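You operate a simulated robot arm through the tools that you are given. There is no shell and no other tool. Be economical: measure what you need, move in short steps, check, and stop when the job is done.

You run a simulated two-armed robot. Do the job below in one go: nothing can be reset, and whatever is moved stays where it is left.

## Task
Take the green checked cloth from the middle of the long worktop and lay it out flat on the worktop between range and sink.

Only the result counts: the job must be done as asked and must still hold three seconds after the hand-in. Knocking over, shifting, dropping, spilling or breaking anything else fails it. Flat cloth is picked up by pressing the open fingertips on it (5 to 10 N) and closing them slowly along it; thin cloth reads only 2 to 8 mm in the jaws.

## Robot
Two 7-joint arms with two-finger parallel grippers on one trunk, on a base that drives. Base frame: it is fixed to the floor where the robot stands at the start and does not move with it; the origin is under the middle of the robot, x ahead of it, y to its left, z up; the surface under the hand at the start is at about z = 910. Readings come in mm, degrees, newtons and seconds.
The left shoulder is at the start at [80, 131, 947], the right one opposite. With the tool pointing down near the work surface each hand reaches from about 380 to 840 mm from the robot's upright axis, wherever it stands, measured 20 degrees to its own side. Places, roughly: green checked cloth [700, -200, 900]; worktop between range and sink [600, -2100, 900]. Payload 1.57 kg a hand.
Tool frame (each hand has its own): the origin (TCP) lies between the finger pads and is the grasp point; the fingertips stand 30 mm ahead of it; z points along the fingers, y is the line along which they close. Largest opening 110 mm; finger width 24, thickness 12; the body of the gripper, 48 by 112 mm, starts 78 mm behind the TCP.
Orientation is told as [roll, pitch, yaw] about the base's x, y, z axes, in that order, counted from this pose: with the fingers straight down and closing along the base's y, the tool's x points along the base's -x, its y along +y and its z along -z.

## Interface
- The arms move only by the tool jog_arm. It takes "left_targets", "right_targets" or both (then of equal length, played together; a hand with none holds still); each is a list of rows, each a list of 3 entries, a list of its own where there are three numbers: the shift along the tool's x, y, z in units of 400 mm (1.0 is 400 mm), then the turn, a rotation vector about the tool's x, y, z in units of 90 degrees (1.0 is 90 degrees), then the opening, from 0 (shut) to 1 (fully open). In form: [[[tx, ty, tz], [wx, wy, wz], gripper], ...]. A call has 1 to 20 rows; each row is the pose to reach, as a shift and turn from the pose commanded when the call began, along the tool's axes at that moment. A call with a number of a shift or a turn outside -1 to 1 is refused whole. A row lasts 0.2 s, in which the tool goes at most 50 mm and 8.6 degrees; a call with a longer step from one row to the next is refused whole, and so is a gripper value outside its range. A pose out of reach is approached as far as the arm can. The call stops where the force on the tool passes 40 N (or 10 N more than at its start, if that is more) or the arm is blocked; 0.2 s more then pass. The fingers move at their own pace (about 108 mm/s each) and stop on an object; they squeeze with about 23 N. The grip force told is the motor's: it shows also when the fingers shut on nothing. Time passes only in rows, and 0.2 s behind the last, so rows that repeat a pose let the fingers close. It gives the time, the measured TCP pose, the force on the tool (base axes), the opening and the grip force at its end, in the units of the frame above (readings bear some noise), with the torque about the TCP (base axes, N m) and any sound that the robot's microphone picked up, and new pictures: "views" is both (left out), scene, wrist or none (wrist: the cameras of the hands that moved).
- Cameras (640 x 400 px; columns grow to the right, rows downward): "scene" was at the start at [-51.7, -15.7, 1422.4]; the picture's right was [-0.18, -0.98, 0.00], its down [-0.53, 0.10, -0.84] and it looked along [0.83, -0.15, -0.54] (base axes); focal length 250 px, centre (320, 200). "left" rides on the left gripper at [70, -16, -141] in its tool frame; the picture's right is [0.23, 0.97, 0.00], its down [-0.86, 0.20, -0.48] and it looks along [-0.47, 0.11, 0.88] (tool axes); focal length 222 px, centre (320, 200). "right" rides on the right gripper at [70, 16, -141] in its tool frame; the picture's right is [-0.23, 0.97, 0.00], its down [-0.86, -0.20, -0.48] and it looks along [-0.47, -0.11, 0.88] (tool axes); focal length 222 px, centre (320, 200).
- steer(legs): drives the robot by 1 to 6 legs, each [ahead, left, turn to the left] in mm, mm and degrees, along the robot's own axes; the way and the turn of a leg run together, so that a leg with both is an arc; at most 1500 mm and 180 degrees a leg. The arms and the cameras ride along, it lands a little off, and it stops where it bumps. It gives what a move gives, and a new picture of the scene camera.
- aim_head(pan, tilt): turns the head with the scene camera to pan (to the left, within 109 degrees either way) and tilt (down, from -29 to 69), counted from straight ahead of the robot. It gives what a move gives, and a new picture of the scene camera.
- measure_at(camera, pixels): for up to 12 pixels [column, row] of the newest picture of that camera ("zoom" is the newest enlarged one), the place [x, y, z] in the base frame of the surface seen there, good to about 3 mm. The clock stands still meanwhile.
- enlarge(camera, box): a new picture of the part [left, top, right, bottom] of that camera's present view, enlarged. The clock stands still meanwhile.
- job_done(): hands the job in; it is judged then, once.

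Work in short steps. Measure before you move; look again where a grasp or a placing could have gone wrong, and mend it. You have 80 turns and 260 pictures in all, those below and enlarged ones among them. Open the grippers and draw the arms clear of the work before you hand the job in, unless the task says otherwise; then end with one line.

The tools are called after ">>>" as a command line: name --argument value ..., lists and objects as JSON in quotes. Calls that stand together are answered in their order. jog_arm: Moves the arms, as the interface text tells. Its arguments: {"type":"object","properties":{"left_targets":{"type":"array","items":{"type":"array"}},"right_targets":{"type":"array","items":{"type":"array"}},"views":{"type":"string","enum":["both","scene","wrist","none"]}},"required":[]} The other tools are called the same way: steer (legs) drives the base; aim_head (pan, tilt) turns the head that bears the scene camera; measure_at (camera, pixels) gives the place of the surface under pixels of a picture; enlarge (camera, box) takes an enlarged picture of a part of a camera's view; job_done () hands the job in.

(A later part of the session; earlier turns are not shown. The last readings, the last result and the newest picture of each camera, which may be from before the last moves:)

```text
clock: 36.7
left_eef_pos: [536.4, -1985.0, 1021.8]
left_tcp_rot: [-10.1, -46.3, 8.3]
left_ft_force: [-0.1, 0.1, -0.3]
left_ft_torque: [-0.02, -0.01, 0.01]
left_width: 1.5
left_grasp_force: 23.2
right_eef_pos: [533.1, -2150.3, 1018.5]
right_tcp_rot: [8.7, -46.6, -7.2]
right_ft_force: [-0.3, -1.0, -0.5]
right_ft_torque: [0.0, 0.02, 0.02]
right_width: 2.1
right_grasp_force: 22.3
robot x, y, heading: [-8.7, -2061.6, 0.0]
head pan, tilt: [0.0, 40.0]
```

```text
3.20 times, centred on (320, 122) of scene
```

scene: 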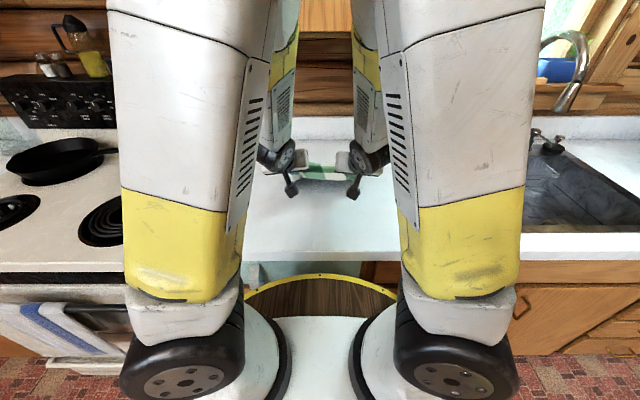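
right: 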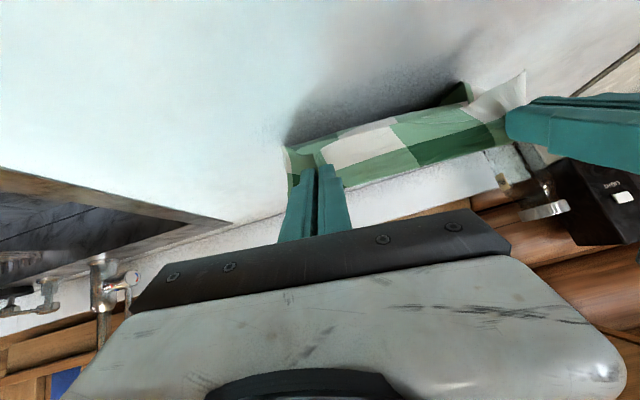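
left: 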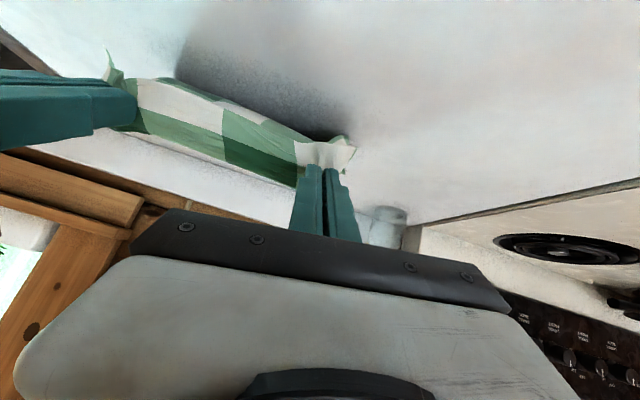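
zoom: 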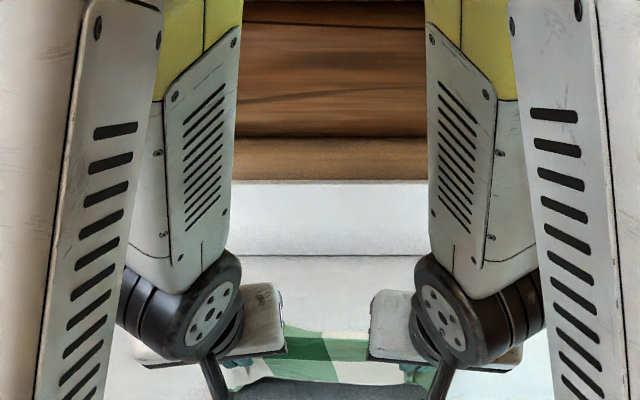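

The arms ran against their near limit with the tilt (roll/yaw off by ~9°). I rotate the tools back to vertical at roughly the same fingertip place.

>>> jog_arm --left_targets '[[[-0.02, 0, -0.005], [0, 0.07, 0], 0], [[-0.04, 0, -0.01], [0, 0.14, 0], 0], [[-0.06, 0, -0.015], [0, 0.21, 0], 0], [[-0.078, 0, -0.018], [0, 0.29, 0], 0], [[-0.078, 0, -0.018], [0, 0.36, 0], 0], [[-0.078, 0, -0.018], [0, 0.43, 0], 0], [[-0.078, 0, -0.018], [0, 0.5, 0], 0], [[-0.078, 0, -0.018], [0, 0.5, 0], 0]]' --right_targets '[[[-0.02, 0, -0.005], [0, 0.07, 0], 0], [[-0.04, 0, -0.01], [0, 0.14, 0], 0], [[-0.06, 0, -0.015], [0, 0.21, 0], 0], [[-0.078, 0, -0.018], [0, 0.29, 0], 0], [[-0.078, 0, -0.018], [0, 0.36, 0], 0], [[-0.078, 0, -0.018], [0, 0.43, 0], 0], [[-0.078, 0, -0.018], [0, 0.5, 0], 0], [[-0.078, 0, -0.018], [0, 0.5, 0], 0]]'

>>> enlarge --camera "scene" --box '[220, 60, 420, 185]'

```text
clock: 38.5
left_eef_pos: [550.3, -1983.6, 1024.8]
left_tcp_rot: [0.1, 0.1, -0.1]
left_ft_force: [-0.3, -2.0, -0.8]
left_ft_torque: [-0.06, 0.03, -0.01]
left_width: 1.8
left_grasp_force: 23.2
right_eef_pos: [546.7, -2152.4, 1024.0]
right_tcp_rot: [0.0, 0.1, -0.2]
right_ft_force: [0.6, 2.8, -0.3]
right_ft_torque: [0.06, 0.01, -0.01]
right_width: 2.1
right_grasp_force: 23.0
robot x, y, heading: [-7.7, -2062.5, -0.2]
head pan, tilt: [0.0, 40.0]
```

scene: 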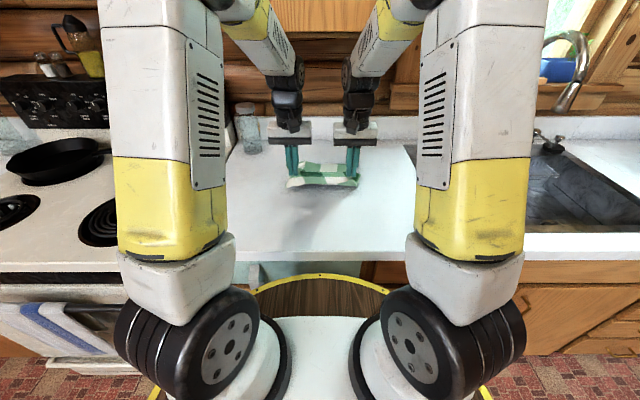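
right: 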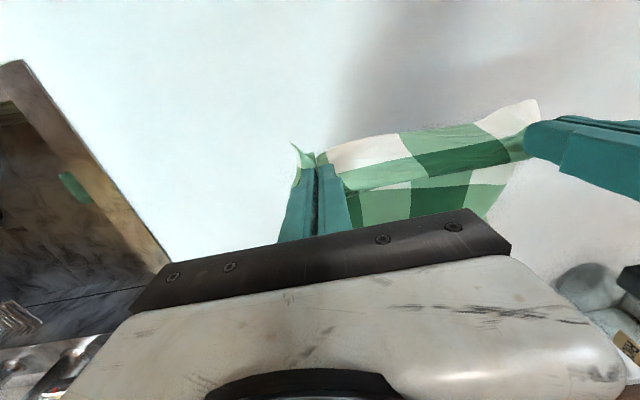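
left: 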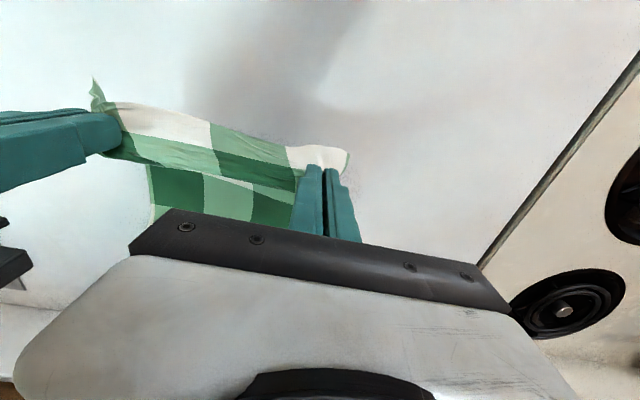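

```text
3.20 times, centred on (320, 122) of scene
```

zoom: 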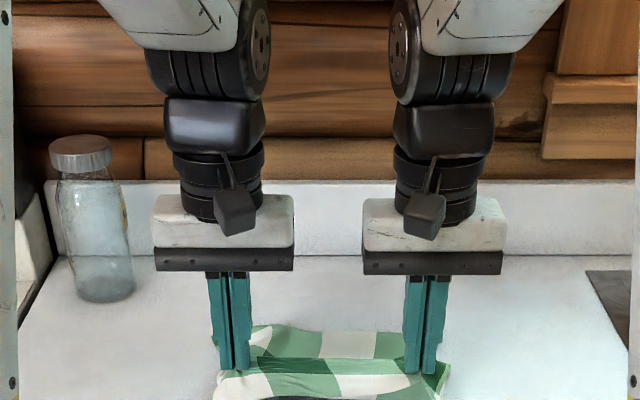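

Tools are vertical again and the cloth trails forward from the hands. I measure its far edge and the strip at the hands.

>>> enlarge --camera "scene" --box '[260, 130, 388, 210]'

>>> measure_at --camera "scene" --pixels '[[304, 163], [322, 164], [340, 165], [346, 166], [322, 170], [322, 176], [322, 182], [300, 184], [290, 183]]'

```text
5.00 times, centred on (324, 170) of scene
```

zoom: 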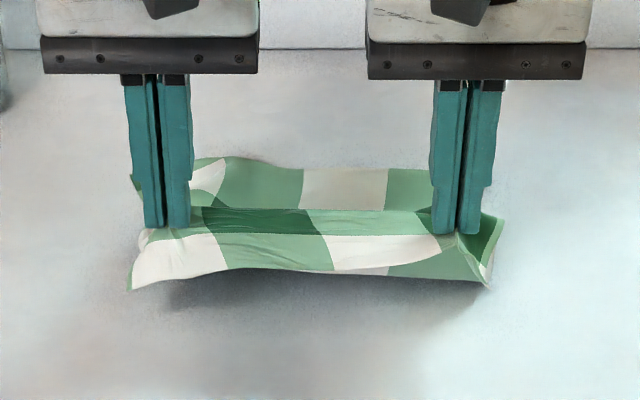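

```text
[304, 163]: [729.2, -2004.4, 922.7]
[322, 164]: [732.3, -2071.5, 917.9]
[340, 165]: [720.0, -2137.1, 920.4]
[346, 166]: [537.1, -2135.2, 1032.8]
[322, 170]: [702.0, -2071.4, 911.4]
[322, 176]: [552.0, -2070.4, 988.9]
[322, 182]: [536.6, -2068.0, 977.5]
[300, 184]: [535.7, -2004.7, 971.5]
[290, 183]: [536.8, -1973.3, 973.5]
```

The far hem (dark squares) isn't visible and the far border is at z≈920, so it may be tucked under by ~30 mm; pulling back should unroll it. I continue down and back 60 mm, then drag back 30 mm.

>>> jog_arm --left_targets '[[[0.03, 0, 0.03], [0, 0, 0], 0], [[0.06, 0, 0.06], [0, 0, 0], 0], [[0.09, 0, 0.09], [0, 0, 0], 0], [[0.12, 0, 0.12], [0, 0, 0], 0], [[0.15, 0, 0.14], [0, 0, 0], 0], [[0.18, 0, 0.14], [0, 0, 0], 0], [[0.2, 0, 0.14], [0, 0, 0], 0], [[0.225, 0, 0.14], [0, 0, 0], 0], [[0.225, 0, 0.14], [0, 0, 0], 0]]' --right_targets '[[[0.03, 0, 0.03], [0, 0, 0], 0], [[0.06, 0, 0.06], [0, 0, 0], 0], [[0.09, 0, 0.09], [0, 0, 0], 0], [[0.12, 0, 0.12], [0, 0, 0], 0], [[0.15, 0, 0.14], [0, 0, 0], 0], [[0.18, 0, 0.14], [0, 0, 0], 0], [[0.2, 0, 0.14], [0, 0, 0], 0], [[0.225, 0, 0.14], [0, 0, 0], 0], [[0.225, 0, 0.14], [0, 0, 0], 0]]'

>>> enlarge --camera "scene" --box '[244, 130, 404, 230]'

```text
clock: 40.5
left_eef_pos: [460.0, -1984.1, 970.2]
left_tcp_rot: [0.1, 0.0, -0.2]
left_ft_force: [-0.3, -1.6, -0.6]
left_ft_torque: [-0.08, -0.03, -0.02]
left_width: 1.4
left_grasp_force: 23.1
right_eef_pos: [456.7, -2151.5, 965.7]
right_tcp_rot: [0.0, 0.1, -0.2]
right_ft_force: [-1.0, 2.1, -0.1]
right_ft_torque: [0.08, -0.01, 0.04]
right_width: 2.2
right_grasp_force: 22.8
robot x, y, heading: [-6.8, -2060.8, -0.5]
head pan, tilt: [0.0, 40.0]
```

scene: 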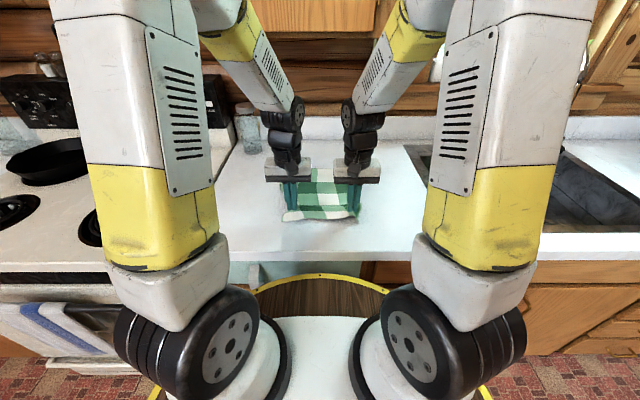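
right: 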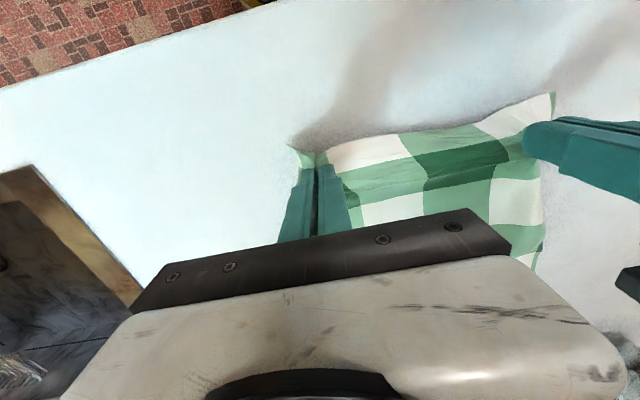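
left: 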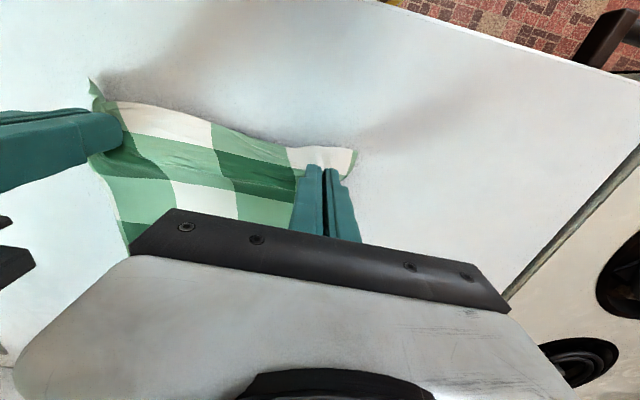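

```text
4.00 times, centred on (324, 180) of scene
```

zoom: 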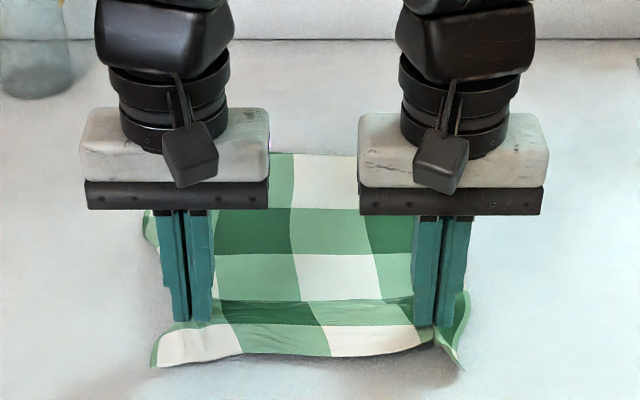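

Much of the cloth is lying flat now; I check where the far edge is at zoom (325,155).

>>> measure_at --camera "zoom" --pixels '[[280, 156], [325, 157], [350, 158], [325, 210], [325, 255], [325, 298], [270, 350], [155, 362], [150, 225], [460, 360], [200, 225]]'

>>> enlarge --camera "scene" --box '[300, 160, 348, 190]'

```text
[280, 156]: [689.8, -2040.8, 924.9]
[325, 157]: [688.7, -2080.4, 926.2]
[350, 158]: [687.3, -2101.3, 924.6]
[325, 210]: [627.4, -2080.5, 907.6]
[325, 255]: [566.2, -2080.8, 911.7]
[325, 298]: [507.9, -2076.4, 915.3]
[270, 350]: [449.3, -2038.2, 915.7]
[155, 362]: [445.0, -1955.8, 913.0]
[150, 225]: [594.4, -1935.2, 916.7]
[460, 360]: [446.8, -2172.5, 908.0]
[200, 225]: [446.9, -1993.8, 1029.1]
```

```text
13.33 times, centred on (324, 175) of scene
```

zoom: 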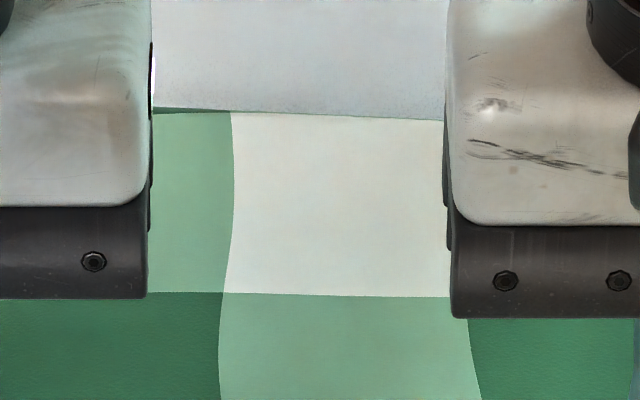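

The far hem still turns down (x≈689, z≈925), only ~15 mm of it. I drag back 30 mm more to flip it out.

>>> jog_arm --left_targets '[[[0.025, 0, 0.01], [0, 0, 0], 0], [[0.05, 0, 0.02], [0, 0, 0], 0], [[0.075, 0, 0.02], [0, 0, 0], 0], [[0.075, 0, 0.02], [0, 0, 0], 0]]' --right_targets '[[[0.025, 0, 0.01], [0, 0, 0], 0], [[0.05, 0, 0.02], [0, 0, 0], 0], [[0.075, 0, 0.02], [0, 0, 0], 0], [[0.075, 0, 0.02], [0, 0, 0], 0]]' --views "scene"

>>> enlarge --camera "scene" --box '[260, 160, 388, 240]'

```text
clock: 41.5
left_eef_pos: [430.3, -1984.6, 962.9]
left_tcp_rot: [0.1, 0.0, -0.2]
left_ft_force: [-0.6, -1.6, 1.2]
left_ft_torque: [-0.12, 0.01, 0.01]
left_width: 1.8
left_grasp_force: 23.1
right_eef_pos: [427.4, -2152.3, 957.7]
right_tcp_rot: [0.0, 0.0, -0.2]
right_ft_force: [0.1, 2.0, 0.8]
right_ft_torque: [0.05, -0.02, 0.03]
right_width: 1.9
right_grasp_force: 23.0
robot x, y, heading: [-6.5, -2058.1, 0.3]
head pan, tilt: [0.0, 40.0]
```

scene: 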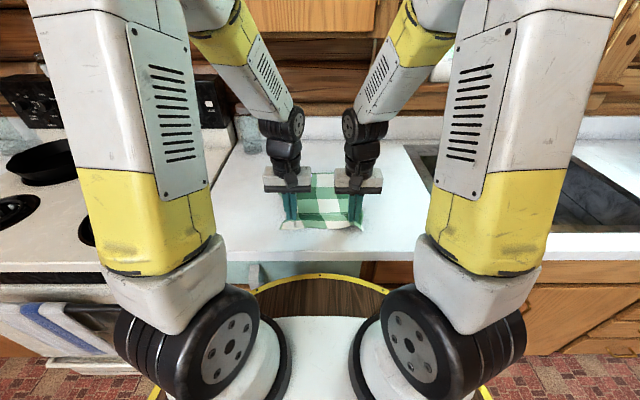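

```text
5.00 times, centred on (324, 200) of scene
```

zoom: 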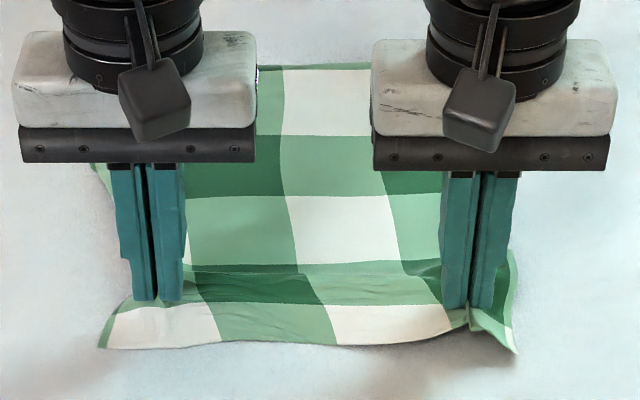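

The dark hem now shows at the far edge (270,67), so it has flipped out. I lower both hands until the tips almost touch the worktop.

>>> jog_arm --left_targets '[[[0, 0, 0.02], [0, 0, 0], 0], [[0, 0, 0.035], [0, 0, 0], 0], [[0, 0, 0.048], [0, 0, 0], 0], [[0, 0, 0.05], [0, 0, 0], 0]]' --right_targets '[[[0, 0, 0.015], [0, 0, 0], 0], [[0, 0, 0.025], [0, 0, 0], 0], [[0, 0, 0.036], [0, 0, 0], 0], [[0, 0, 0.038], [0, 0, 0], 0]]' --views "none"

```text
clock: 42.5
left_eef_pos: [429.4, -1985.3, 941.5]
left_tcp_rot: [0.1, 0.0, 0.0]
left_ft_force: [-1.8, -4.3, 14.5]
left_ft_torque: [-0.15, -0.1, -0.03]
left_width: 1.4
left_grasp_force: 23.2
right_eef_pos: [427.7, -2151.3, 944.9]
right_tcp_rot: [0.0, 0.0, -0.1]
right_ft_force: [0.9, 0.8, 2.4]
right_ft_torque: [0.08, -0.03, 0.04]
right_width: 2.3
right_grasp_force: 22.7
robot x, y, heading: [-6.2, -2057.4, -0.6]
head pan, tilt: [0.0, 40.0]
```

Left touches (14 N), right is about 3 mm up. I even them out, then open slowly so the fingertips spread the gathered cloth back out.

>>> jog_arm --left_targets '[[[0, 0, -0.0015], [0, 0, 0], 0], [[0, 0, -0.0015], [0, 0, 0], 0], [[0, 0, -0.0015], [0, 0, 0], 0.04], [[0, 0, -0.0015], [0, 0, 0], 0.08], [[0, 0, -0.0015], [0, 0, 0], 0.12], [[0, 0, -0.0015], [0, 0, 0], 0.16], [[0, 0, -0.0015], [0, 0, 0], 0.2], [[0, 0, -0.0015], [0, 0, 0], 0.25], [[0, 0, -0.0015], [0, 0, 0], 0.3], [[0, 0, -0.0015], [0, 0, 0], 0.35], [[0, 0, -0.0015], [0, 0, 0], 0.4], [[0, 0, -0.0015], [0, 0, 0], 0.4]]' --right_targets '[[[0, 0, 0.004], [0, 0, 0], 0], [[0, 0, 0.007], [0, 0, 0], 0], [[0, 0, 0.008], [0, 0, 0], 0.04], [[0, 0, 0.008], [0, 0, 0], 0.08], [[0, 0, 0.008], [0, 0, 0], 0.12], [[0, 0, 0.008], [0, 0, 0], 0.16], [[0, 0, 0.008], [0, 0, 0], 0.2], [[0, 0, 0.008], [0, 0, 0], 0.25], [[0, 0, 0.008], [0, 0, 0], 0.3], [[0, 0, 0.008], [0, 0, 0], 0.35], [[0, 0, 0.008], [0, 0, 0], 0.4], [[0, 0, 0.008], [0, 0, 0], 0.4]]'

>>> enlarge --camera "scene" --box '[260, 160, 388, 240]'

```text
clock: 45.1
left_eef_pos: [429.9, -1985.0, 942.8]
left_tcp_rot: [0.0, 0.0, -0.2]
left_ft_force: [0.3, -0.1, 0.6]
left_ft_torque: [-0.01, 0.03, -0.01]
left_width: 44.2
left_grasp_force: 0.0
right_eef_pos: [428.1, -2151.4, 940.7]
right_tcp_rot: [0.0, 0.0, -0.2]
right_ft_force: [1.2, 0.4, 32.4]
right_ft_torque: [0.06, 0.08, 0.01]
right_width: 29.6
right_grasp_force: 0.0
robot x, y, heading: [-3.6, -2063.1, -0.2]
head pan, tilt: [0.0, 40.0]
```

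scene: 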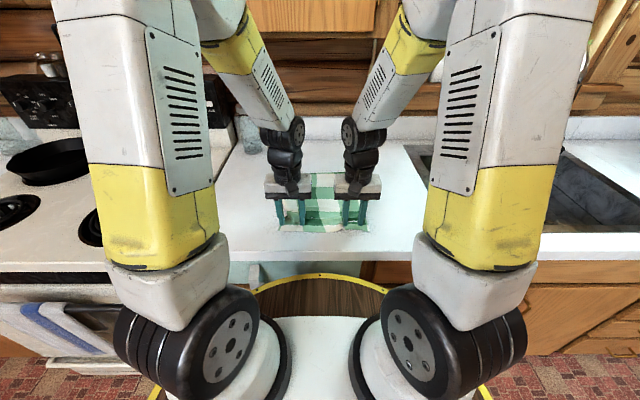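
right: 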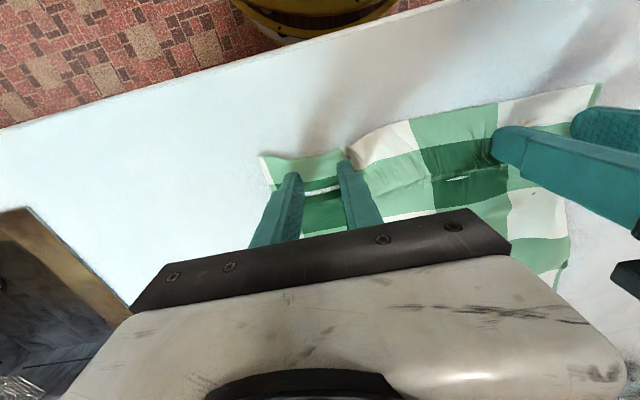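
left: 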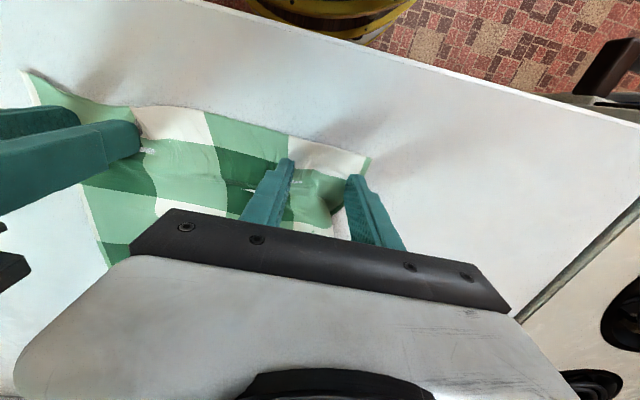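

```text
5.00 times, centred on (324, 200) of scene
```

zoom: 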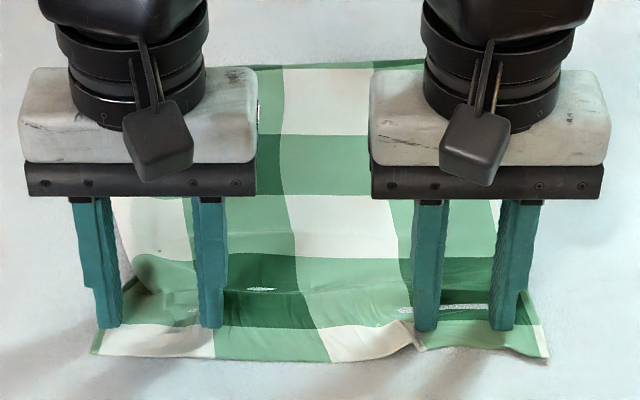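

The right pressed too hard (32 N), so I raise it 2 mm and let it finish opening, then lift both straight up slowly.

>>> jog_arm --left_targets '[[[0, 0, 0], [0, 0, 0], 0.4], [[0, 0, 0], [0, 0, 0], 0.4], [[0, 0, -0.02], [0, 0, 0], 0.4], [[0, 0, -0.05], [0, 0, 0], 0.4], [[0, 0, -0.1], [0, 0, 0], 0.4], [[0, 0, -0.15], [0, 0, 0], 0.4], [[0, 0, -0.2], [0, 0, 0], 0.4]]' --right_targets '[[[0, 0, -0.007], [0, 0, 0], 0.35], [[0, 0, -0.008], [0, 0, 0], 0.4], [[0, 0, -0.02], [0, 0, 0], 0.4], [[0, 0, -0.05], [0, 0, 0], 0.4], [[0, 0, -0.1], [0, 0, 0], 0.4], [[0, 0, -0.15], [0, 0, 0], 0.4], [[0, 0, -0.2], [0, 0, 0], 0.4]]'

>>> enlarge --camera "scene" --box '[260, 160, 388, 240]'

```text
clock: 46.7
left_eef_pos: [430.9, -1983.6, 1020.8]
left_tcp_rot: [0.0, 0.0, -0.2]
left_ft_force: [0.4, 0.9, 0.7]
left_ft_torque: [-0.02, 0.01, 0.0]
left_width: 43.9
left_grasp_force: 0.0
right_eef_pos: [429.4, -2152.7, 1020.3]
right_tcp_rot: [-0.1, 0.0, -0.2]
right_ft_force: [1.3, 0.0, -0.6]
right_ft_torque: [0.01, 0.04, 0.0]
right_width: 44.1
right_grasp_force: 0.0
robot x, y, heading: [-7.5, -2059.5, -0.1]
head pan, tilt: [0.0, 40.0]
```

scene: 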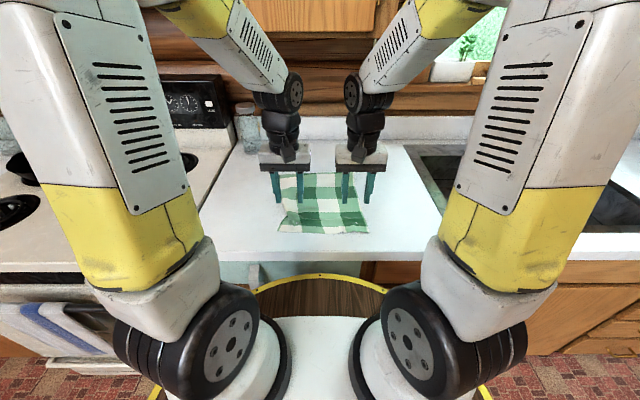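
right: 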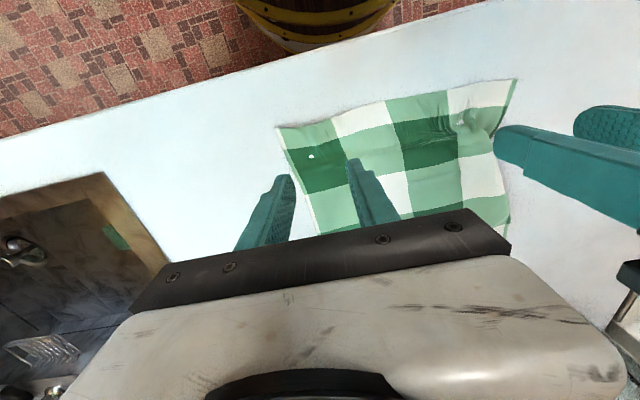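
left: 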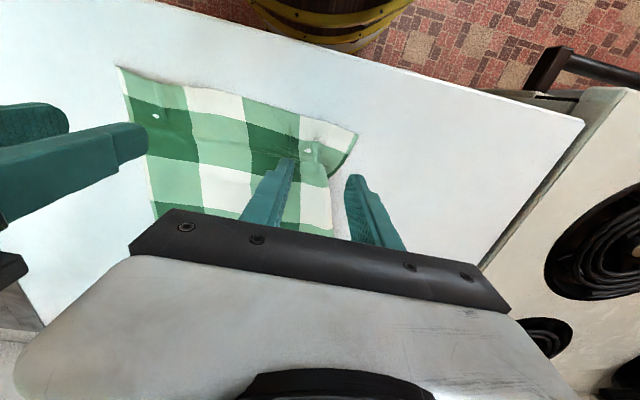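

```text
5.00 times, centred on (324, 200) of scene
```

zoom: 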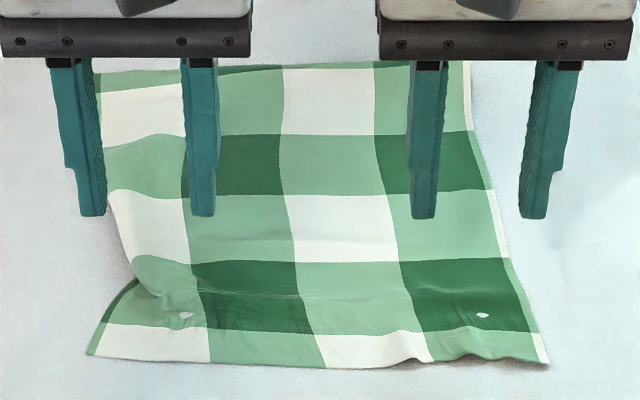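

The cloth lies mostly flat, with a fold at the left edge (zoom 145,280). I raise and spread the hands to inspect all of it.

>>> jog_arm --left_targets '[[[0, 0.05, -0.09], [0, 0, 0], 0.4], [[0, 0.12, -0.12], [0, 0, 0], 0.4], [[0, 0.2, -0.15], [0, 0, 0], 0.4], [[0, 0.28, -0.15], [0, 0, 0], 0.4], [[0, 0.36, -0.15], [0, 0, 0], 0.4]]' --right_targets '[[[0, -0.05, -0.09], [0, 0, 0], 0.4], [[0, -0.12, -0.12], [0, 0, 0], 0.4], [[0, -0.2, -0.15], [0, 0, 0], 0.4], [[0, -0.28, -0.15], [0, 0, 0], 0.4], [[0, -0.36, -0.15], [0, 0, 0], 0.4]]'

>>> enlarge --camera "scene" --box '[260, 160, 388, 240]'

>>> enlarge --camera "left" --box '[0, 0, 320, 200]'

```text
clock: 47.9
left_eef_pos: [429.3, -1839.8, 1081.0]
left_tcp_rot: [0.1, 0.0, -0.2]
left_ft_force: [-1.0, -0.2, -1.5]
left_ft_torque: [0.01, -0.01, -0.02]
left_width: 43.7
left_grasp_force: 0.1
right_eef_pos: [429.1, -2296.3, 1080.5]
right_tcp_rot: [0.0, -0.1, -0.2]
right_ft_force: [-0.3, -0.4, 1.0]
right_ft_torque: [0.03, -0.05, 0.02]
right_width: 43.8
right_grasp_force: 0.0
robot x, y, heading: [-5.3, -2064.1, -0.1]
head pan, tilt: [0.0, 40.0]
```

scene: 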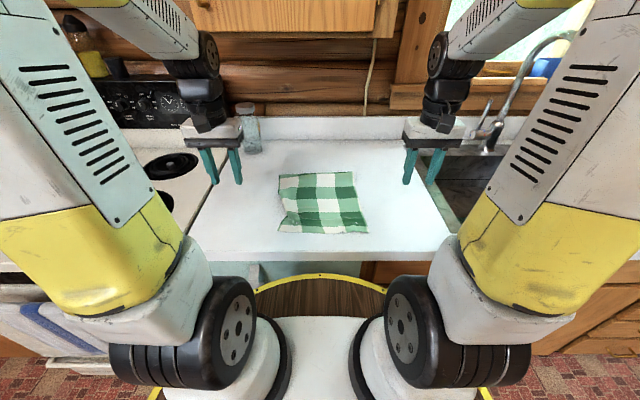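
right: 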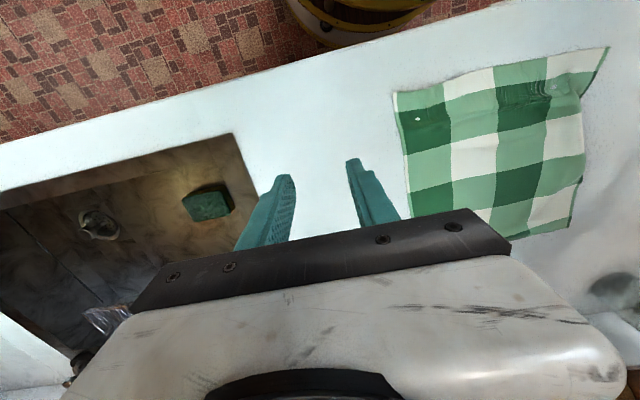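
left: 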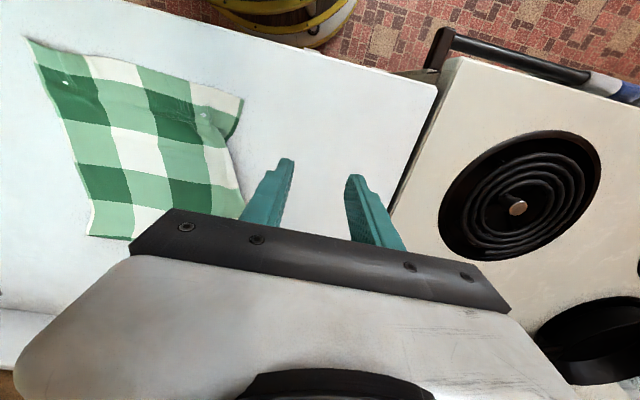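

```text
5.00 times, centred on (324, 200) of scene
```

zoom: 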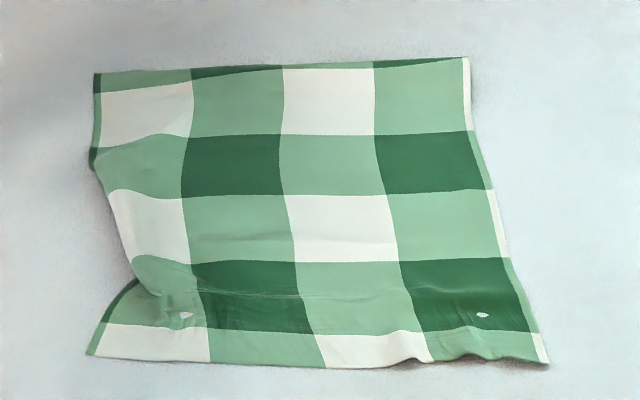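

```text
2.00 times, centred on (160, 100) of left
```

zoom: 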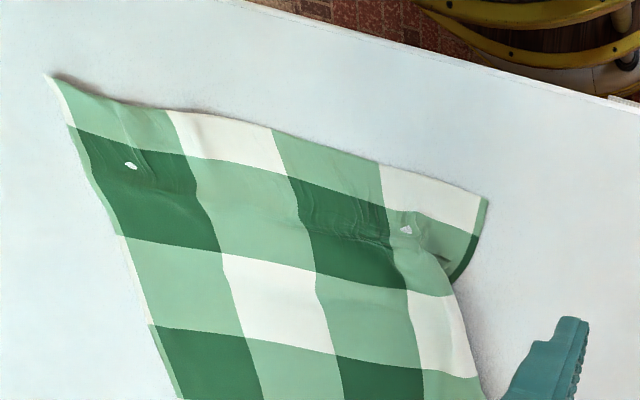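

The left edge's dark hem is tucked under between about zoom (95,165) and (140,290). I measure heights along it and across the cloth.

>>> measure_at --camera "scene" --pixels '[[280, 176], [278, 192], [283, 200], [286, 209], [287, 215], [279, 230], [352, 173], [358, 197], [368, 231], [345, 231], [322, 215], [322, 190]]'

>>> measure_at --camera "zoom" --pixels '[[480, 205], [455, 280], [450, 300], [465, 330], [475, 360], [410, 250], [380, 240], [300, 130], [55, 80], [150, 115], [430, 215], [440, 260]]'

```text
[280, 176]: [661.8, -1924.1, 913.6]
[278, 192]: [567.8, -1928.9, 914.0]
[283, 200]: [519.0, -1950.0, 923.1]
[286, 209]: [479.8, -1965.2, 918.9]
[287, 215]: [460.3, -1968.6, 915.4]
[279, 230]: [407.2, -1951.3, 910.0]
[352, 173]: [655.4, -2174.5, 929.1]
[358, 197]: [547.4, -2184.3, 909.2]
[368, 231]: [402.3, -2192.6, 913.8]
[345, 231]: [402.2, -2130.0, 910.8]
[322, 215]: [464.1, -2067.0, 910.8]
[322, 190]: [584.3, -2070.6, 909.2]
```

```text
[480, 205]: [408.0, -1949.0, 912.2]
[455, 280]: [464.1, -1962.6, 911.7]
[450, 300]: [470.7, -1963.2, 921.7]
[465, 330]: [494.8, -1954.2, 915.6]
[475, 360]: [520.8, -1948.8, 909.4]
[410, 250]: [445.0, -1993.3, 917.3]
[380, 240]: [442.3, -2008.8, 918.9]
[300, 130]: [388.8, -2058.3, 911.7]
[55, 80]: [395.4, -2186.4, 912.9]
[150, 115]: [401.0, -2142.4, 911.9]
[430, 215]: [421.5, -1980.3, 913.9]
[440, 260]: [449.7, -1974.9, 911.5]
```

The left tuck is ~20 mm deep and the far right corner reads z≈929. I look closer at the far edge through the right wrist camera and the scene camera.

>>> enlarge --camera "right" --box '[380, 30, 640, 250]'

>>> enlarge --camera "scene" --box '[272, 162, 368, 192]'

>>> measure_at --camera "scene" --pixels '[[285, 175], [300, 174], [315, 173], [325, 173], [335, 173], [345, 173], [353, 173], [350, 176], [353, 180], [340, 178]]'

```text
1.82 times, centred on (510, 140) of right
```

zoom: 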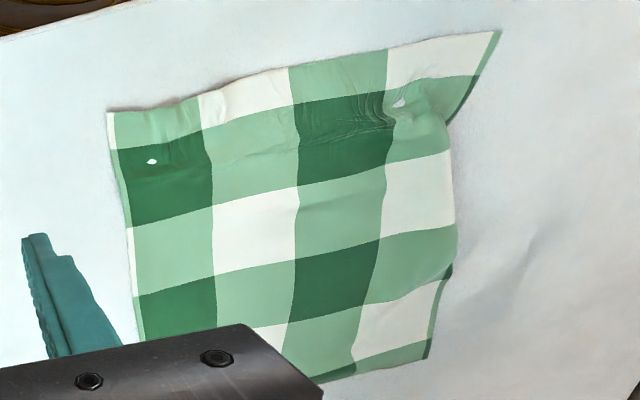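

```text
6.67 times, centred on (320, 177) of scene
```

zoom: 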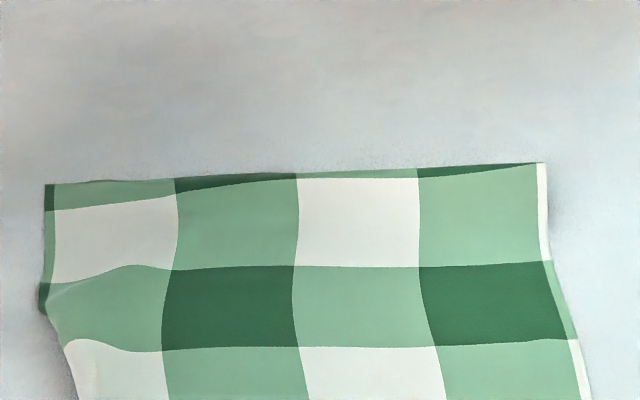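

```text
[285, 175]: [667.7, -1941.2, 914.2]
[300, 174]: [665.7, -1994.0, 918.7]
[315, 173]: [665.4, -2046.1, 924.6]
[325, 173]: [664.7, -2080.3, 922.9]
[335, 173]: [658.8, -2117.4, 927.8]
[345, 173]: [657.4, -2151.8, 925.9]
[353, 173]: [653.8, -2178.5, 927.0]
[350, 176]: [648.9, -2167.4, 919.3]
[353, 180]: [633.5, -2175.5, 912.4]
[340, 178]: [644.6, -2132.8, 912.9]
```

Both the far right hem and the left middle hem are tucked under ~15–20 mm. I bring both hands, closed, above points just inside these tucks in order to unroll them by a light press-and-drag.

>>> jog_arm --left_targets '[[[-0.02, -0.06, 0.02], [0, 0, 0], 0], [[-0.04, -0.12, 0.05], [0, 0, 0], 0], [[-0.07, -0.18, 0.09], [0, 0, 0], 0], [[-0.1, -0.24, 0.13], [0, 0, 0], 0], [[-0.13, -0.3, 0.17], [0, 0, 0], 0], [[-0.15, -0.3625, 0.21], [0, 0, 0], 0], [[-0.15, -0.3625, 0.25], [0, 0, 0], 0], [[-0.15, -0.3625, 0.29], [0, 0, 0], 0], [[-0.15, -0.3625, 0.315], [0, 0, 0], 0]]' --right_targets '[[[-0.08, 0.06, 0.02], [0, 0, 0], 0], [[-0.16, 0.12, 0.05], [0, 0, 0], 0], [[-0.24, 0.18, 0.09], [0, 0, 0], 0], [[-0.32, 0.24, 0.13], [0, 0, 0], 0], [[-0.4, 0.3, 0.17], [0, 0, 0], 0], [[-0.47, 0.365, 0.21], [0, 0, 0], 0], [[-0.47, 0.365, 0.25], [0, 0, 0], 0], [[-0.47, 0.365, 0.29], [0, 0, 0], 0], [[-0.47, 0.365, 0.315], [0, 0, 0], 0]]'

>>> enlarge --camera "scene" --box '[260, 150, 388, 230]'

```text
clock: 49.9
left_eef_pos: [489.9, -1985.5, 956.2]
left_tcp_rot: [0.0, 0.1, -0.2]
left_ft_force: [-0.1, -0.6, -1.0]
left_ft_torque: [0.01, 0.0, 0.0]
left_width: 0.3
left_grasp_force: 21.3
right_eef_pos: [616.7, -2151.3, 953.8]
right_tcp_rot: [0.0, 0.0, -0.2]
right_ft_force: [0.4, 0.3, -0.2]
right_ft_torque: [0.0, -0.02, 0.01]
right_width: 0.0
right_grasp_force: 21.5
robot x, y, heading: [-8.0, -2062.9, -0.2]
head pan, tilt: [0.0, 40.0]
```

scene: 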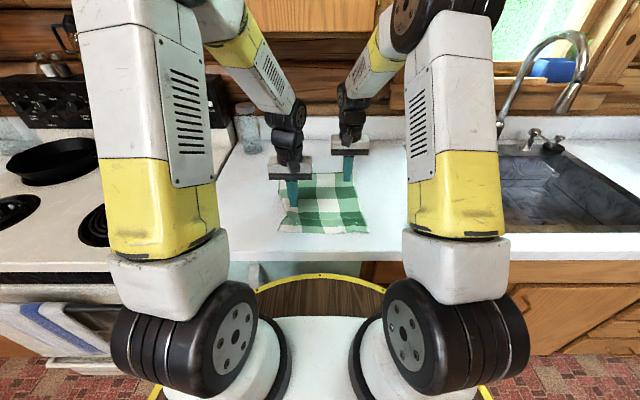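
right: 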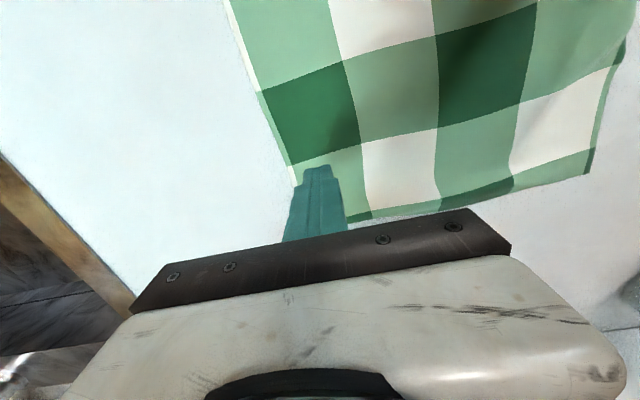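
left: 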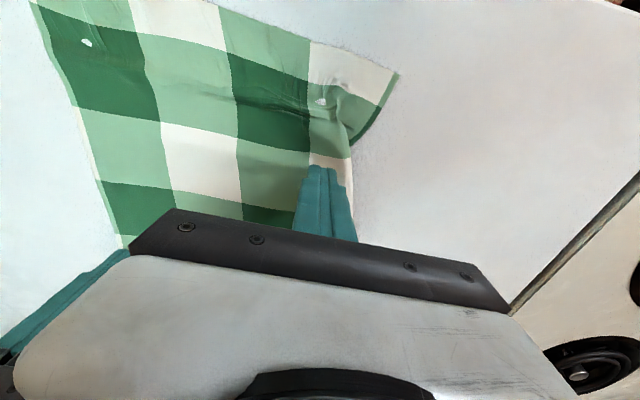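

```text
5.00 times, centred on (324, 190) of scene
```

zoom: 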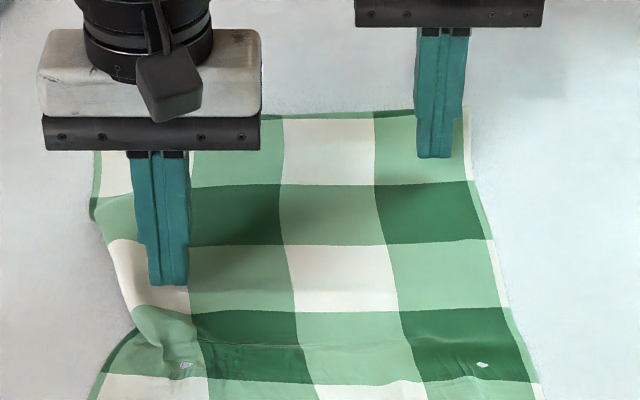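

Both hover at the right places. I lower to light contact.

>>> jog_arm --left_targets '[[[0, 0, 0.015], [0, 0, 0], 0], [[0, 0, 0.028], [0, 0, 0], 0], [[0, 0, 0.034], [0, 0, 0], 0], [[0, 0, 0.034], [0, 0, 0], 0]]' --right_targets '[[[0, 0, 0.015], [0, 0, 0], 0], [[0, 0, 0.025], [0, 0, 0], 0], [[0, 0, 0.03], [0, 0, 0], 0], [[0, 0, 0.03], [0, 0, 0], 0]]' --views "none"

```text
clock: 50.9
left_eef_pos: [489.8, -1988.1, 943.3]
left_tcp_rot: [0.1, 0.0, -0.2]
left_ft_force: [0.7, 0.1, -0.2]
left_ft_torque: [0.01, -0.02, -0.02]
left_width: 0.0
left_grasp_force: 21.3
right_eef_pos: [616.0, -2149.2, 943.1]
right_tcp_rot: [-0.1, 0.0, -0.2]
right_ft_force: [-0.7, -0.1, 0.0]
right_ft_torque: [-0.01, -0.02, 0.02]
right_width: 0.0
right_grasp_force: 21.4
robot x, y, heading: [-6.0, -2059.3, -0.1]
head pan, tilt: [0.0, 40.0]
```

>>> jog_arm --left_targets '[[[0, 0, 0.002], [0, 0, 0], 0], [[0, 0, 0.004], [0, 0, 0], 0]]' --right_targets '[[[0, 0, 0.002], [0, 0, 0], 0], [[0, 0, 0.004], [0, 0, 0], 0]]' --views "none"

```text
clock: 51.5
left_eef_pos: [490.3, -1986.2, 941.4]
left_tcp_rot: [0.1, 0.0, -0.1]
left_ft_force: [-1.5, -0.1, 10.1]
left_ft_torque: [0.09, 0.14, 0.02]
left_width: 0.0
left_grasp_force: 21.1
right_eef_pos: [615.9, -2150.3, 941.0]
right_tcp_rot: [0.1, 0.0, -0.2]
right_ft_force: [-0.5, -0.5, 1.2]
right_ft_torque: [0.01, 0.04, 0.01]
right_width: 0.1
right_grasp_force: 21.2
robot x, y, heading: [-7.6, -2058.1, -0.2]
head pan, tilt: [0.0, 40.0]
```

Left presses 10 N, right just touches. I press right a touch more and drag: left inwards (−y) 32 mm, right towards me (−x) 32 mm.

>>> jog_arm --left_targets '[[[0, 0, 0], [0, 0, 0], 0], [[0, -0.01, 0], [0, 0, 0], 0], [[0, -0.02, 0], [0, 0, 0], 0], [[0, -0.03, 0], [0, 0, 0], 0], [[0, -0.04, 0], [0, 0, 0], 0], [[0, -0.05, 0], [0, 0, 0], 0], [[0, -0.06, 0], [0, 0, 0], 0], [[0, -0.07, 0], [0, 0, 0], 0], [[0, -0.08, 0], [0, 0, 0], 0]]' --right_targets '[[[0, 0, 0.002], [0, 0, 0], 0], [[0.01, 0, 0.002], [0, 0, 0], 0], [[0.02, 0, 0.002], [0, 0, 0], 0], [[0.03, 0, 0.002], [0, 0, 0], 0], [[0.04, 0, 0.002], [0, 0, 0], 0], [[0.05, 0, 0.002], [0, 0, 0], 0], [[0.06, 0, 0.002], [0, 0, 0], 0], [[0.07, 0, 0.002], [0, 0, 0], 0], [[0.08, 0, 0.002], [0, 0, 0], 0]]'

>>> enlarge --camera "scene" --box '[260, 150, 388, 230]'

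```text
clock: 53.5
left_eef_pos: [489.5, -2017.6, 941.2]
left_tcp_rot: [0.0, -0.1, -0.3]
left_ft_force: [0.6, 6.8, 34.2]
left_ft_torque: [0.5, 0.06, -0.02]
left_width: 0.1
left_grasp_force: 21.4
right_eef_pos: [582.7, -2149.7, 939.9]
right_tcp_rot: [0.0, -0.2, -0.3]
right_ft_force: [5.5, -0.8, 25.9]
right_ft_torque: [-0.02, -0.03, -0.01]
right_width: 0.0
right_grasp_force: 21.1
robot x, y, heading: [-9.4, -2058.8, -0.0]
head pan, tilt: [0.0, 40.0]
```

scene: 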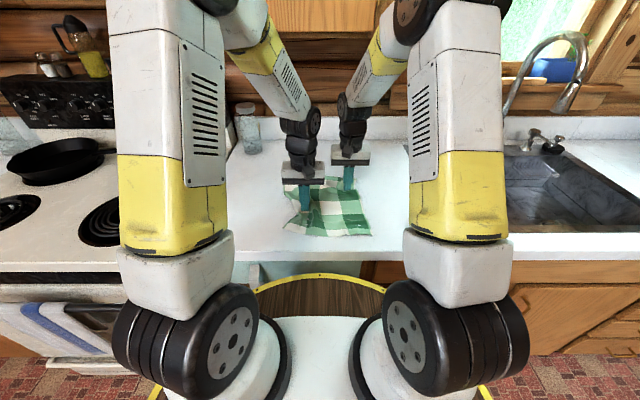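
right: 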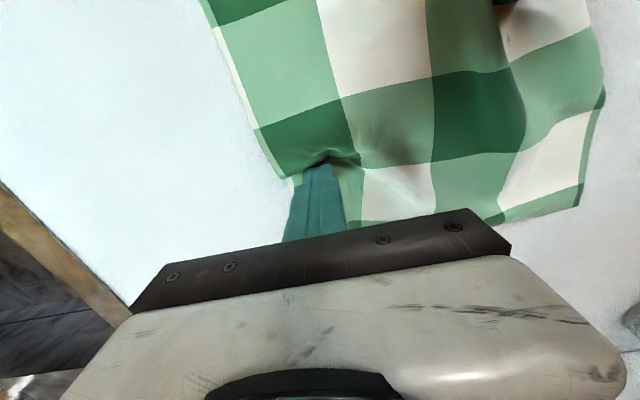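
left: 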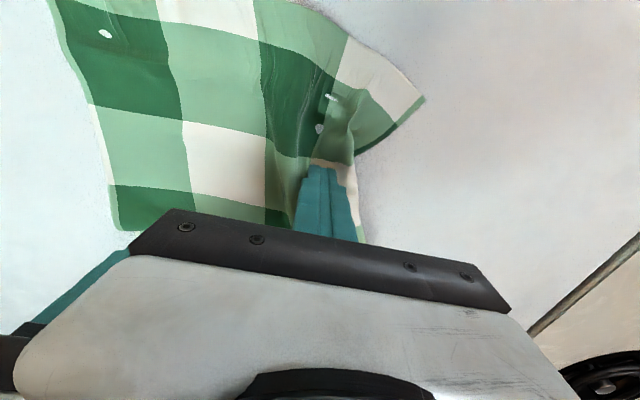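

```text
5.00 times, centred on (324, 190) of scene
```

zoom: 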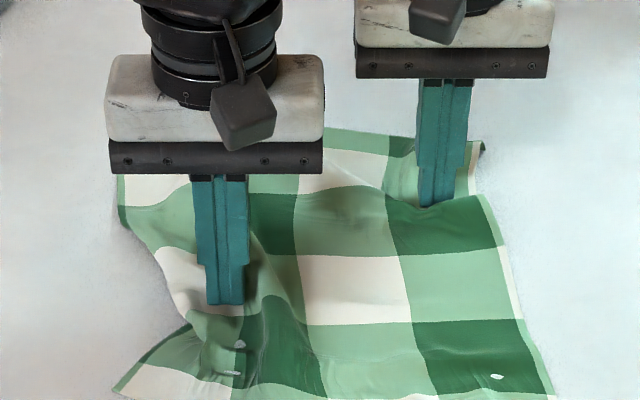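

The far right corner's hem has come out (480,148). I drag the right back out (+x), and lift the left hand to see its edge.

>>> jog_arm --left_targets '[[[0, 0, -0.01], [0, 0, 0], 0], [[0, 0, -0.04], [0, 0, 0], 0], [[0, 0, -0.08], [0, 0, 0], 0], [[0, 0.05, -0.12], [0, 0, 0], 0], [[0, 0.12, -0.16], [0, 0, 0], 0], [[0, 0.2, -0.2], [0, 0, 0], 0], [[0, 0.28, -0.2], [0, 0, 0], 0], [[0, 0.34, -0.2], [0, 0, 0], 0], [[0, 0.34, -0.2], [0, 0, 0], 0]]' --right_targets '[[[-0.01, 0, -0.001], [0, 0, 0], 0], [[-0.02, 0, -0.001], [0, 0, 0], 0], [[-0.03, 0, -0.001], [0, 0, 0], 0], [[-0.04, 0, -0.001], [0, 0, 0], 0], [[-0.05, 0, -0.001], [0, 0, 0], 0], [[-0.06, 0, -0.001], [0, 0, 0], 0], [[-0.07, 0, -0.001], [0, 0, 0], 0], [[-0.08, 0, -0.001], [0, 0, 0], 0], [[-0.08, 0, -0.03], [0, 0, 0], 0]]'

>>> enlarge --camera "scene" --box '[260, 155, 388, 235]'

```text
clock: 55.5
left_eef_pos: [487.5, -1880.7, 1019.8]
left_tcp_rot: [0.1, 0.0, -0.2]
left_ft_force: [-0.8, -0.6, -0.5]
left_ft_torque: [-0.03, 0.03, -0.02]
left_width: 0.0
left_grasp_force: 22.0
right_eef_pos: [616.2, -2151.2, 950.5]
right_tcp_rot: [0.0, 0.2, -0.2]
right_ft_force: [-0.1, -0.8, -0.5]
right_ft_torque: [0.01, 0.02, 0.01]
right_width: 0.1
right_grasp_force: 21.9
robot x, y, heading: [-7.4, -2062.2, -0.1]
head pan, tilt: [0.0, 40.0]
```

scene: 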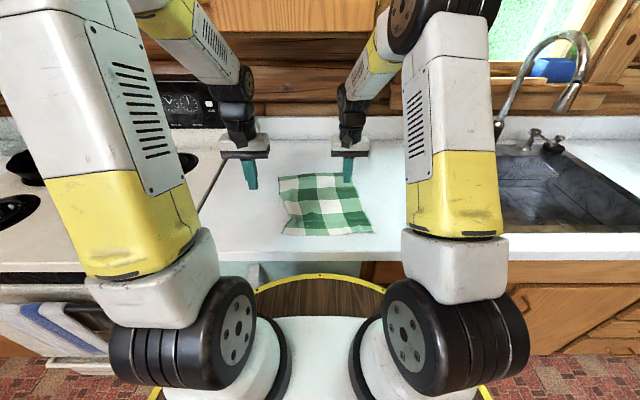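
right: 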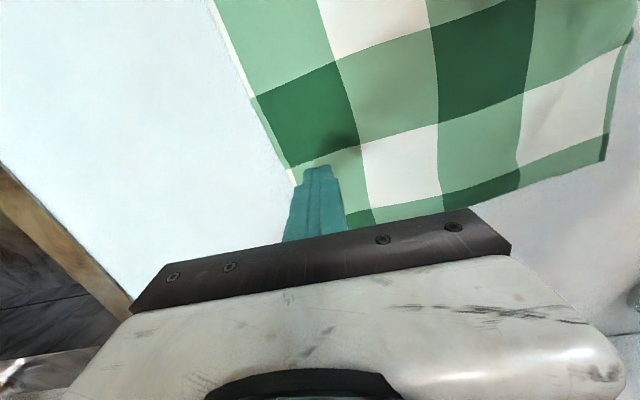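
left: 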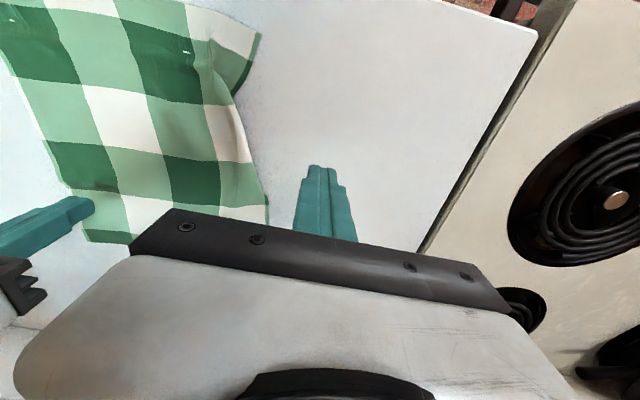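

```text
5.00 times, centred on (324, 195) of scene
```

zoom: 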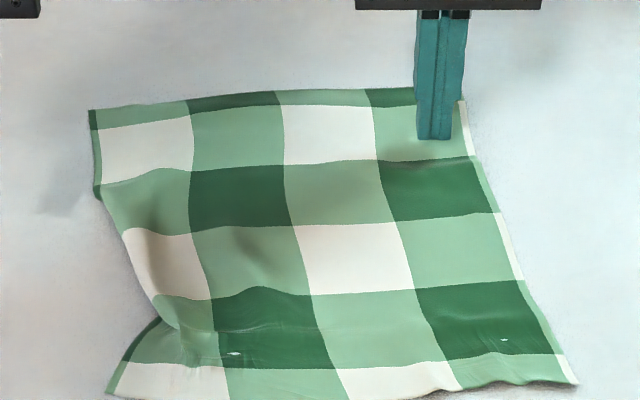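

The far edge is now fully out. The left tuck remains; I measure the left edge to pinch just inside it, lift it so the hem drops free, and relay it.

>>> measure_at --camera "zoom" --pixels '[[92, 112], [97, 190], [125, 235], [150, 295], [160, 318], [110, 390], [180, 350], [170, 240], [190, 300], [575, 382], [466, 104], [250, 245]]'

>>> enlarge --camera "left" --box '[100, 0, 340, 230]'

```text
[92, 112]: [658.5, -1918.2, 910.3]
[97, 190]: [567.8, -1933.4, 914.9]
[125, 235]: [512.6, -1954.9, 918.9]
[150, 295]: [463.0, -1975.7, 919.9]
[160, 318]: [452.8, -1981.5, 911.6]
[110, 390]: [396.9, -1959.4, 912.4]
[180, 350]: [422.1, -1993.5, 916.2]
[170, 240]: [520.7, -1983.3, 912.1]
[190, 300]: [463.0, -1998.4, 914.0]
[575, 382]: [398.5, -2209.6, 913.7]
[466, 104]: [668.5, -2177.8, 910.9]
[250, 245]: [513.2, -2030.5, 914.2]
```

```text
1.74 times, centred on (220, 115) of left
```

zoom: 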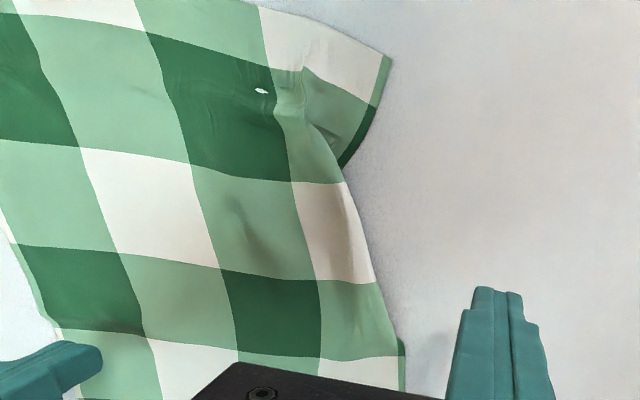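

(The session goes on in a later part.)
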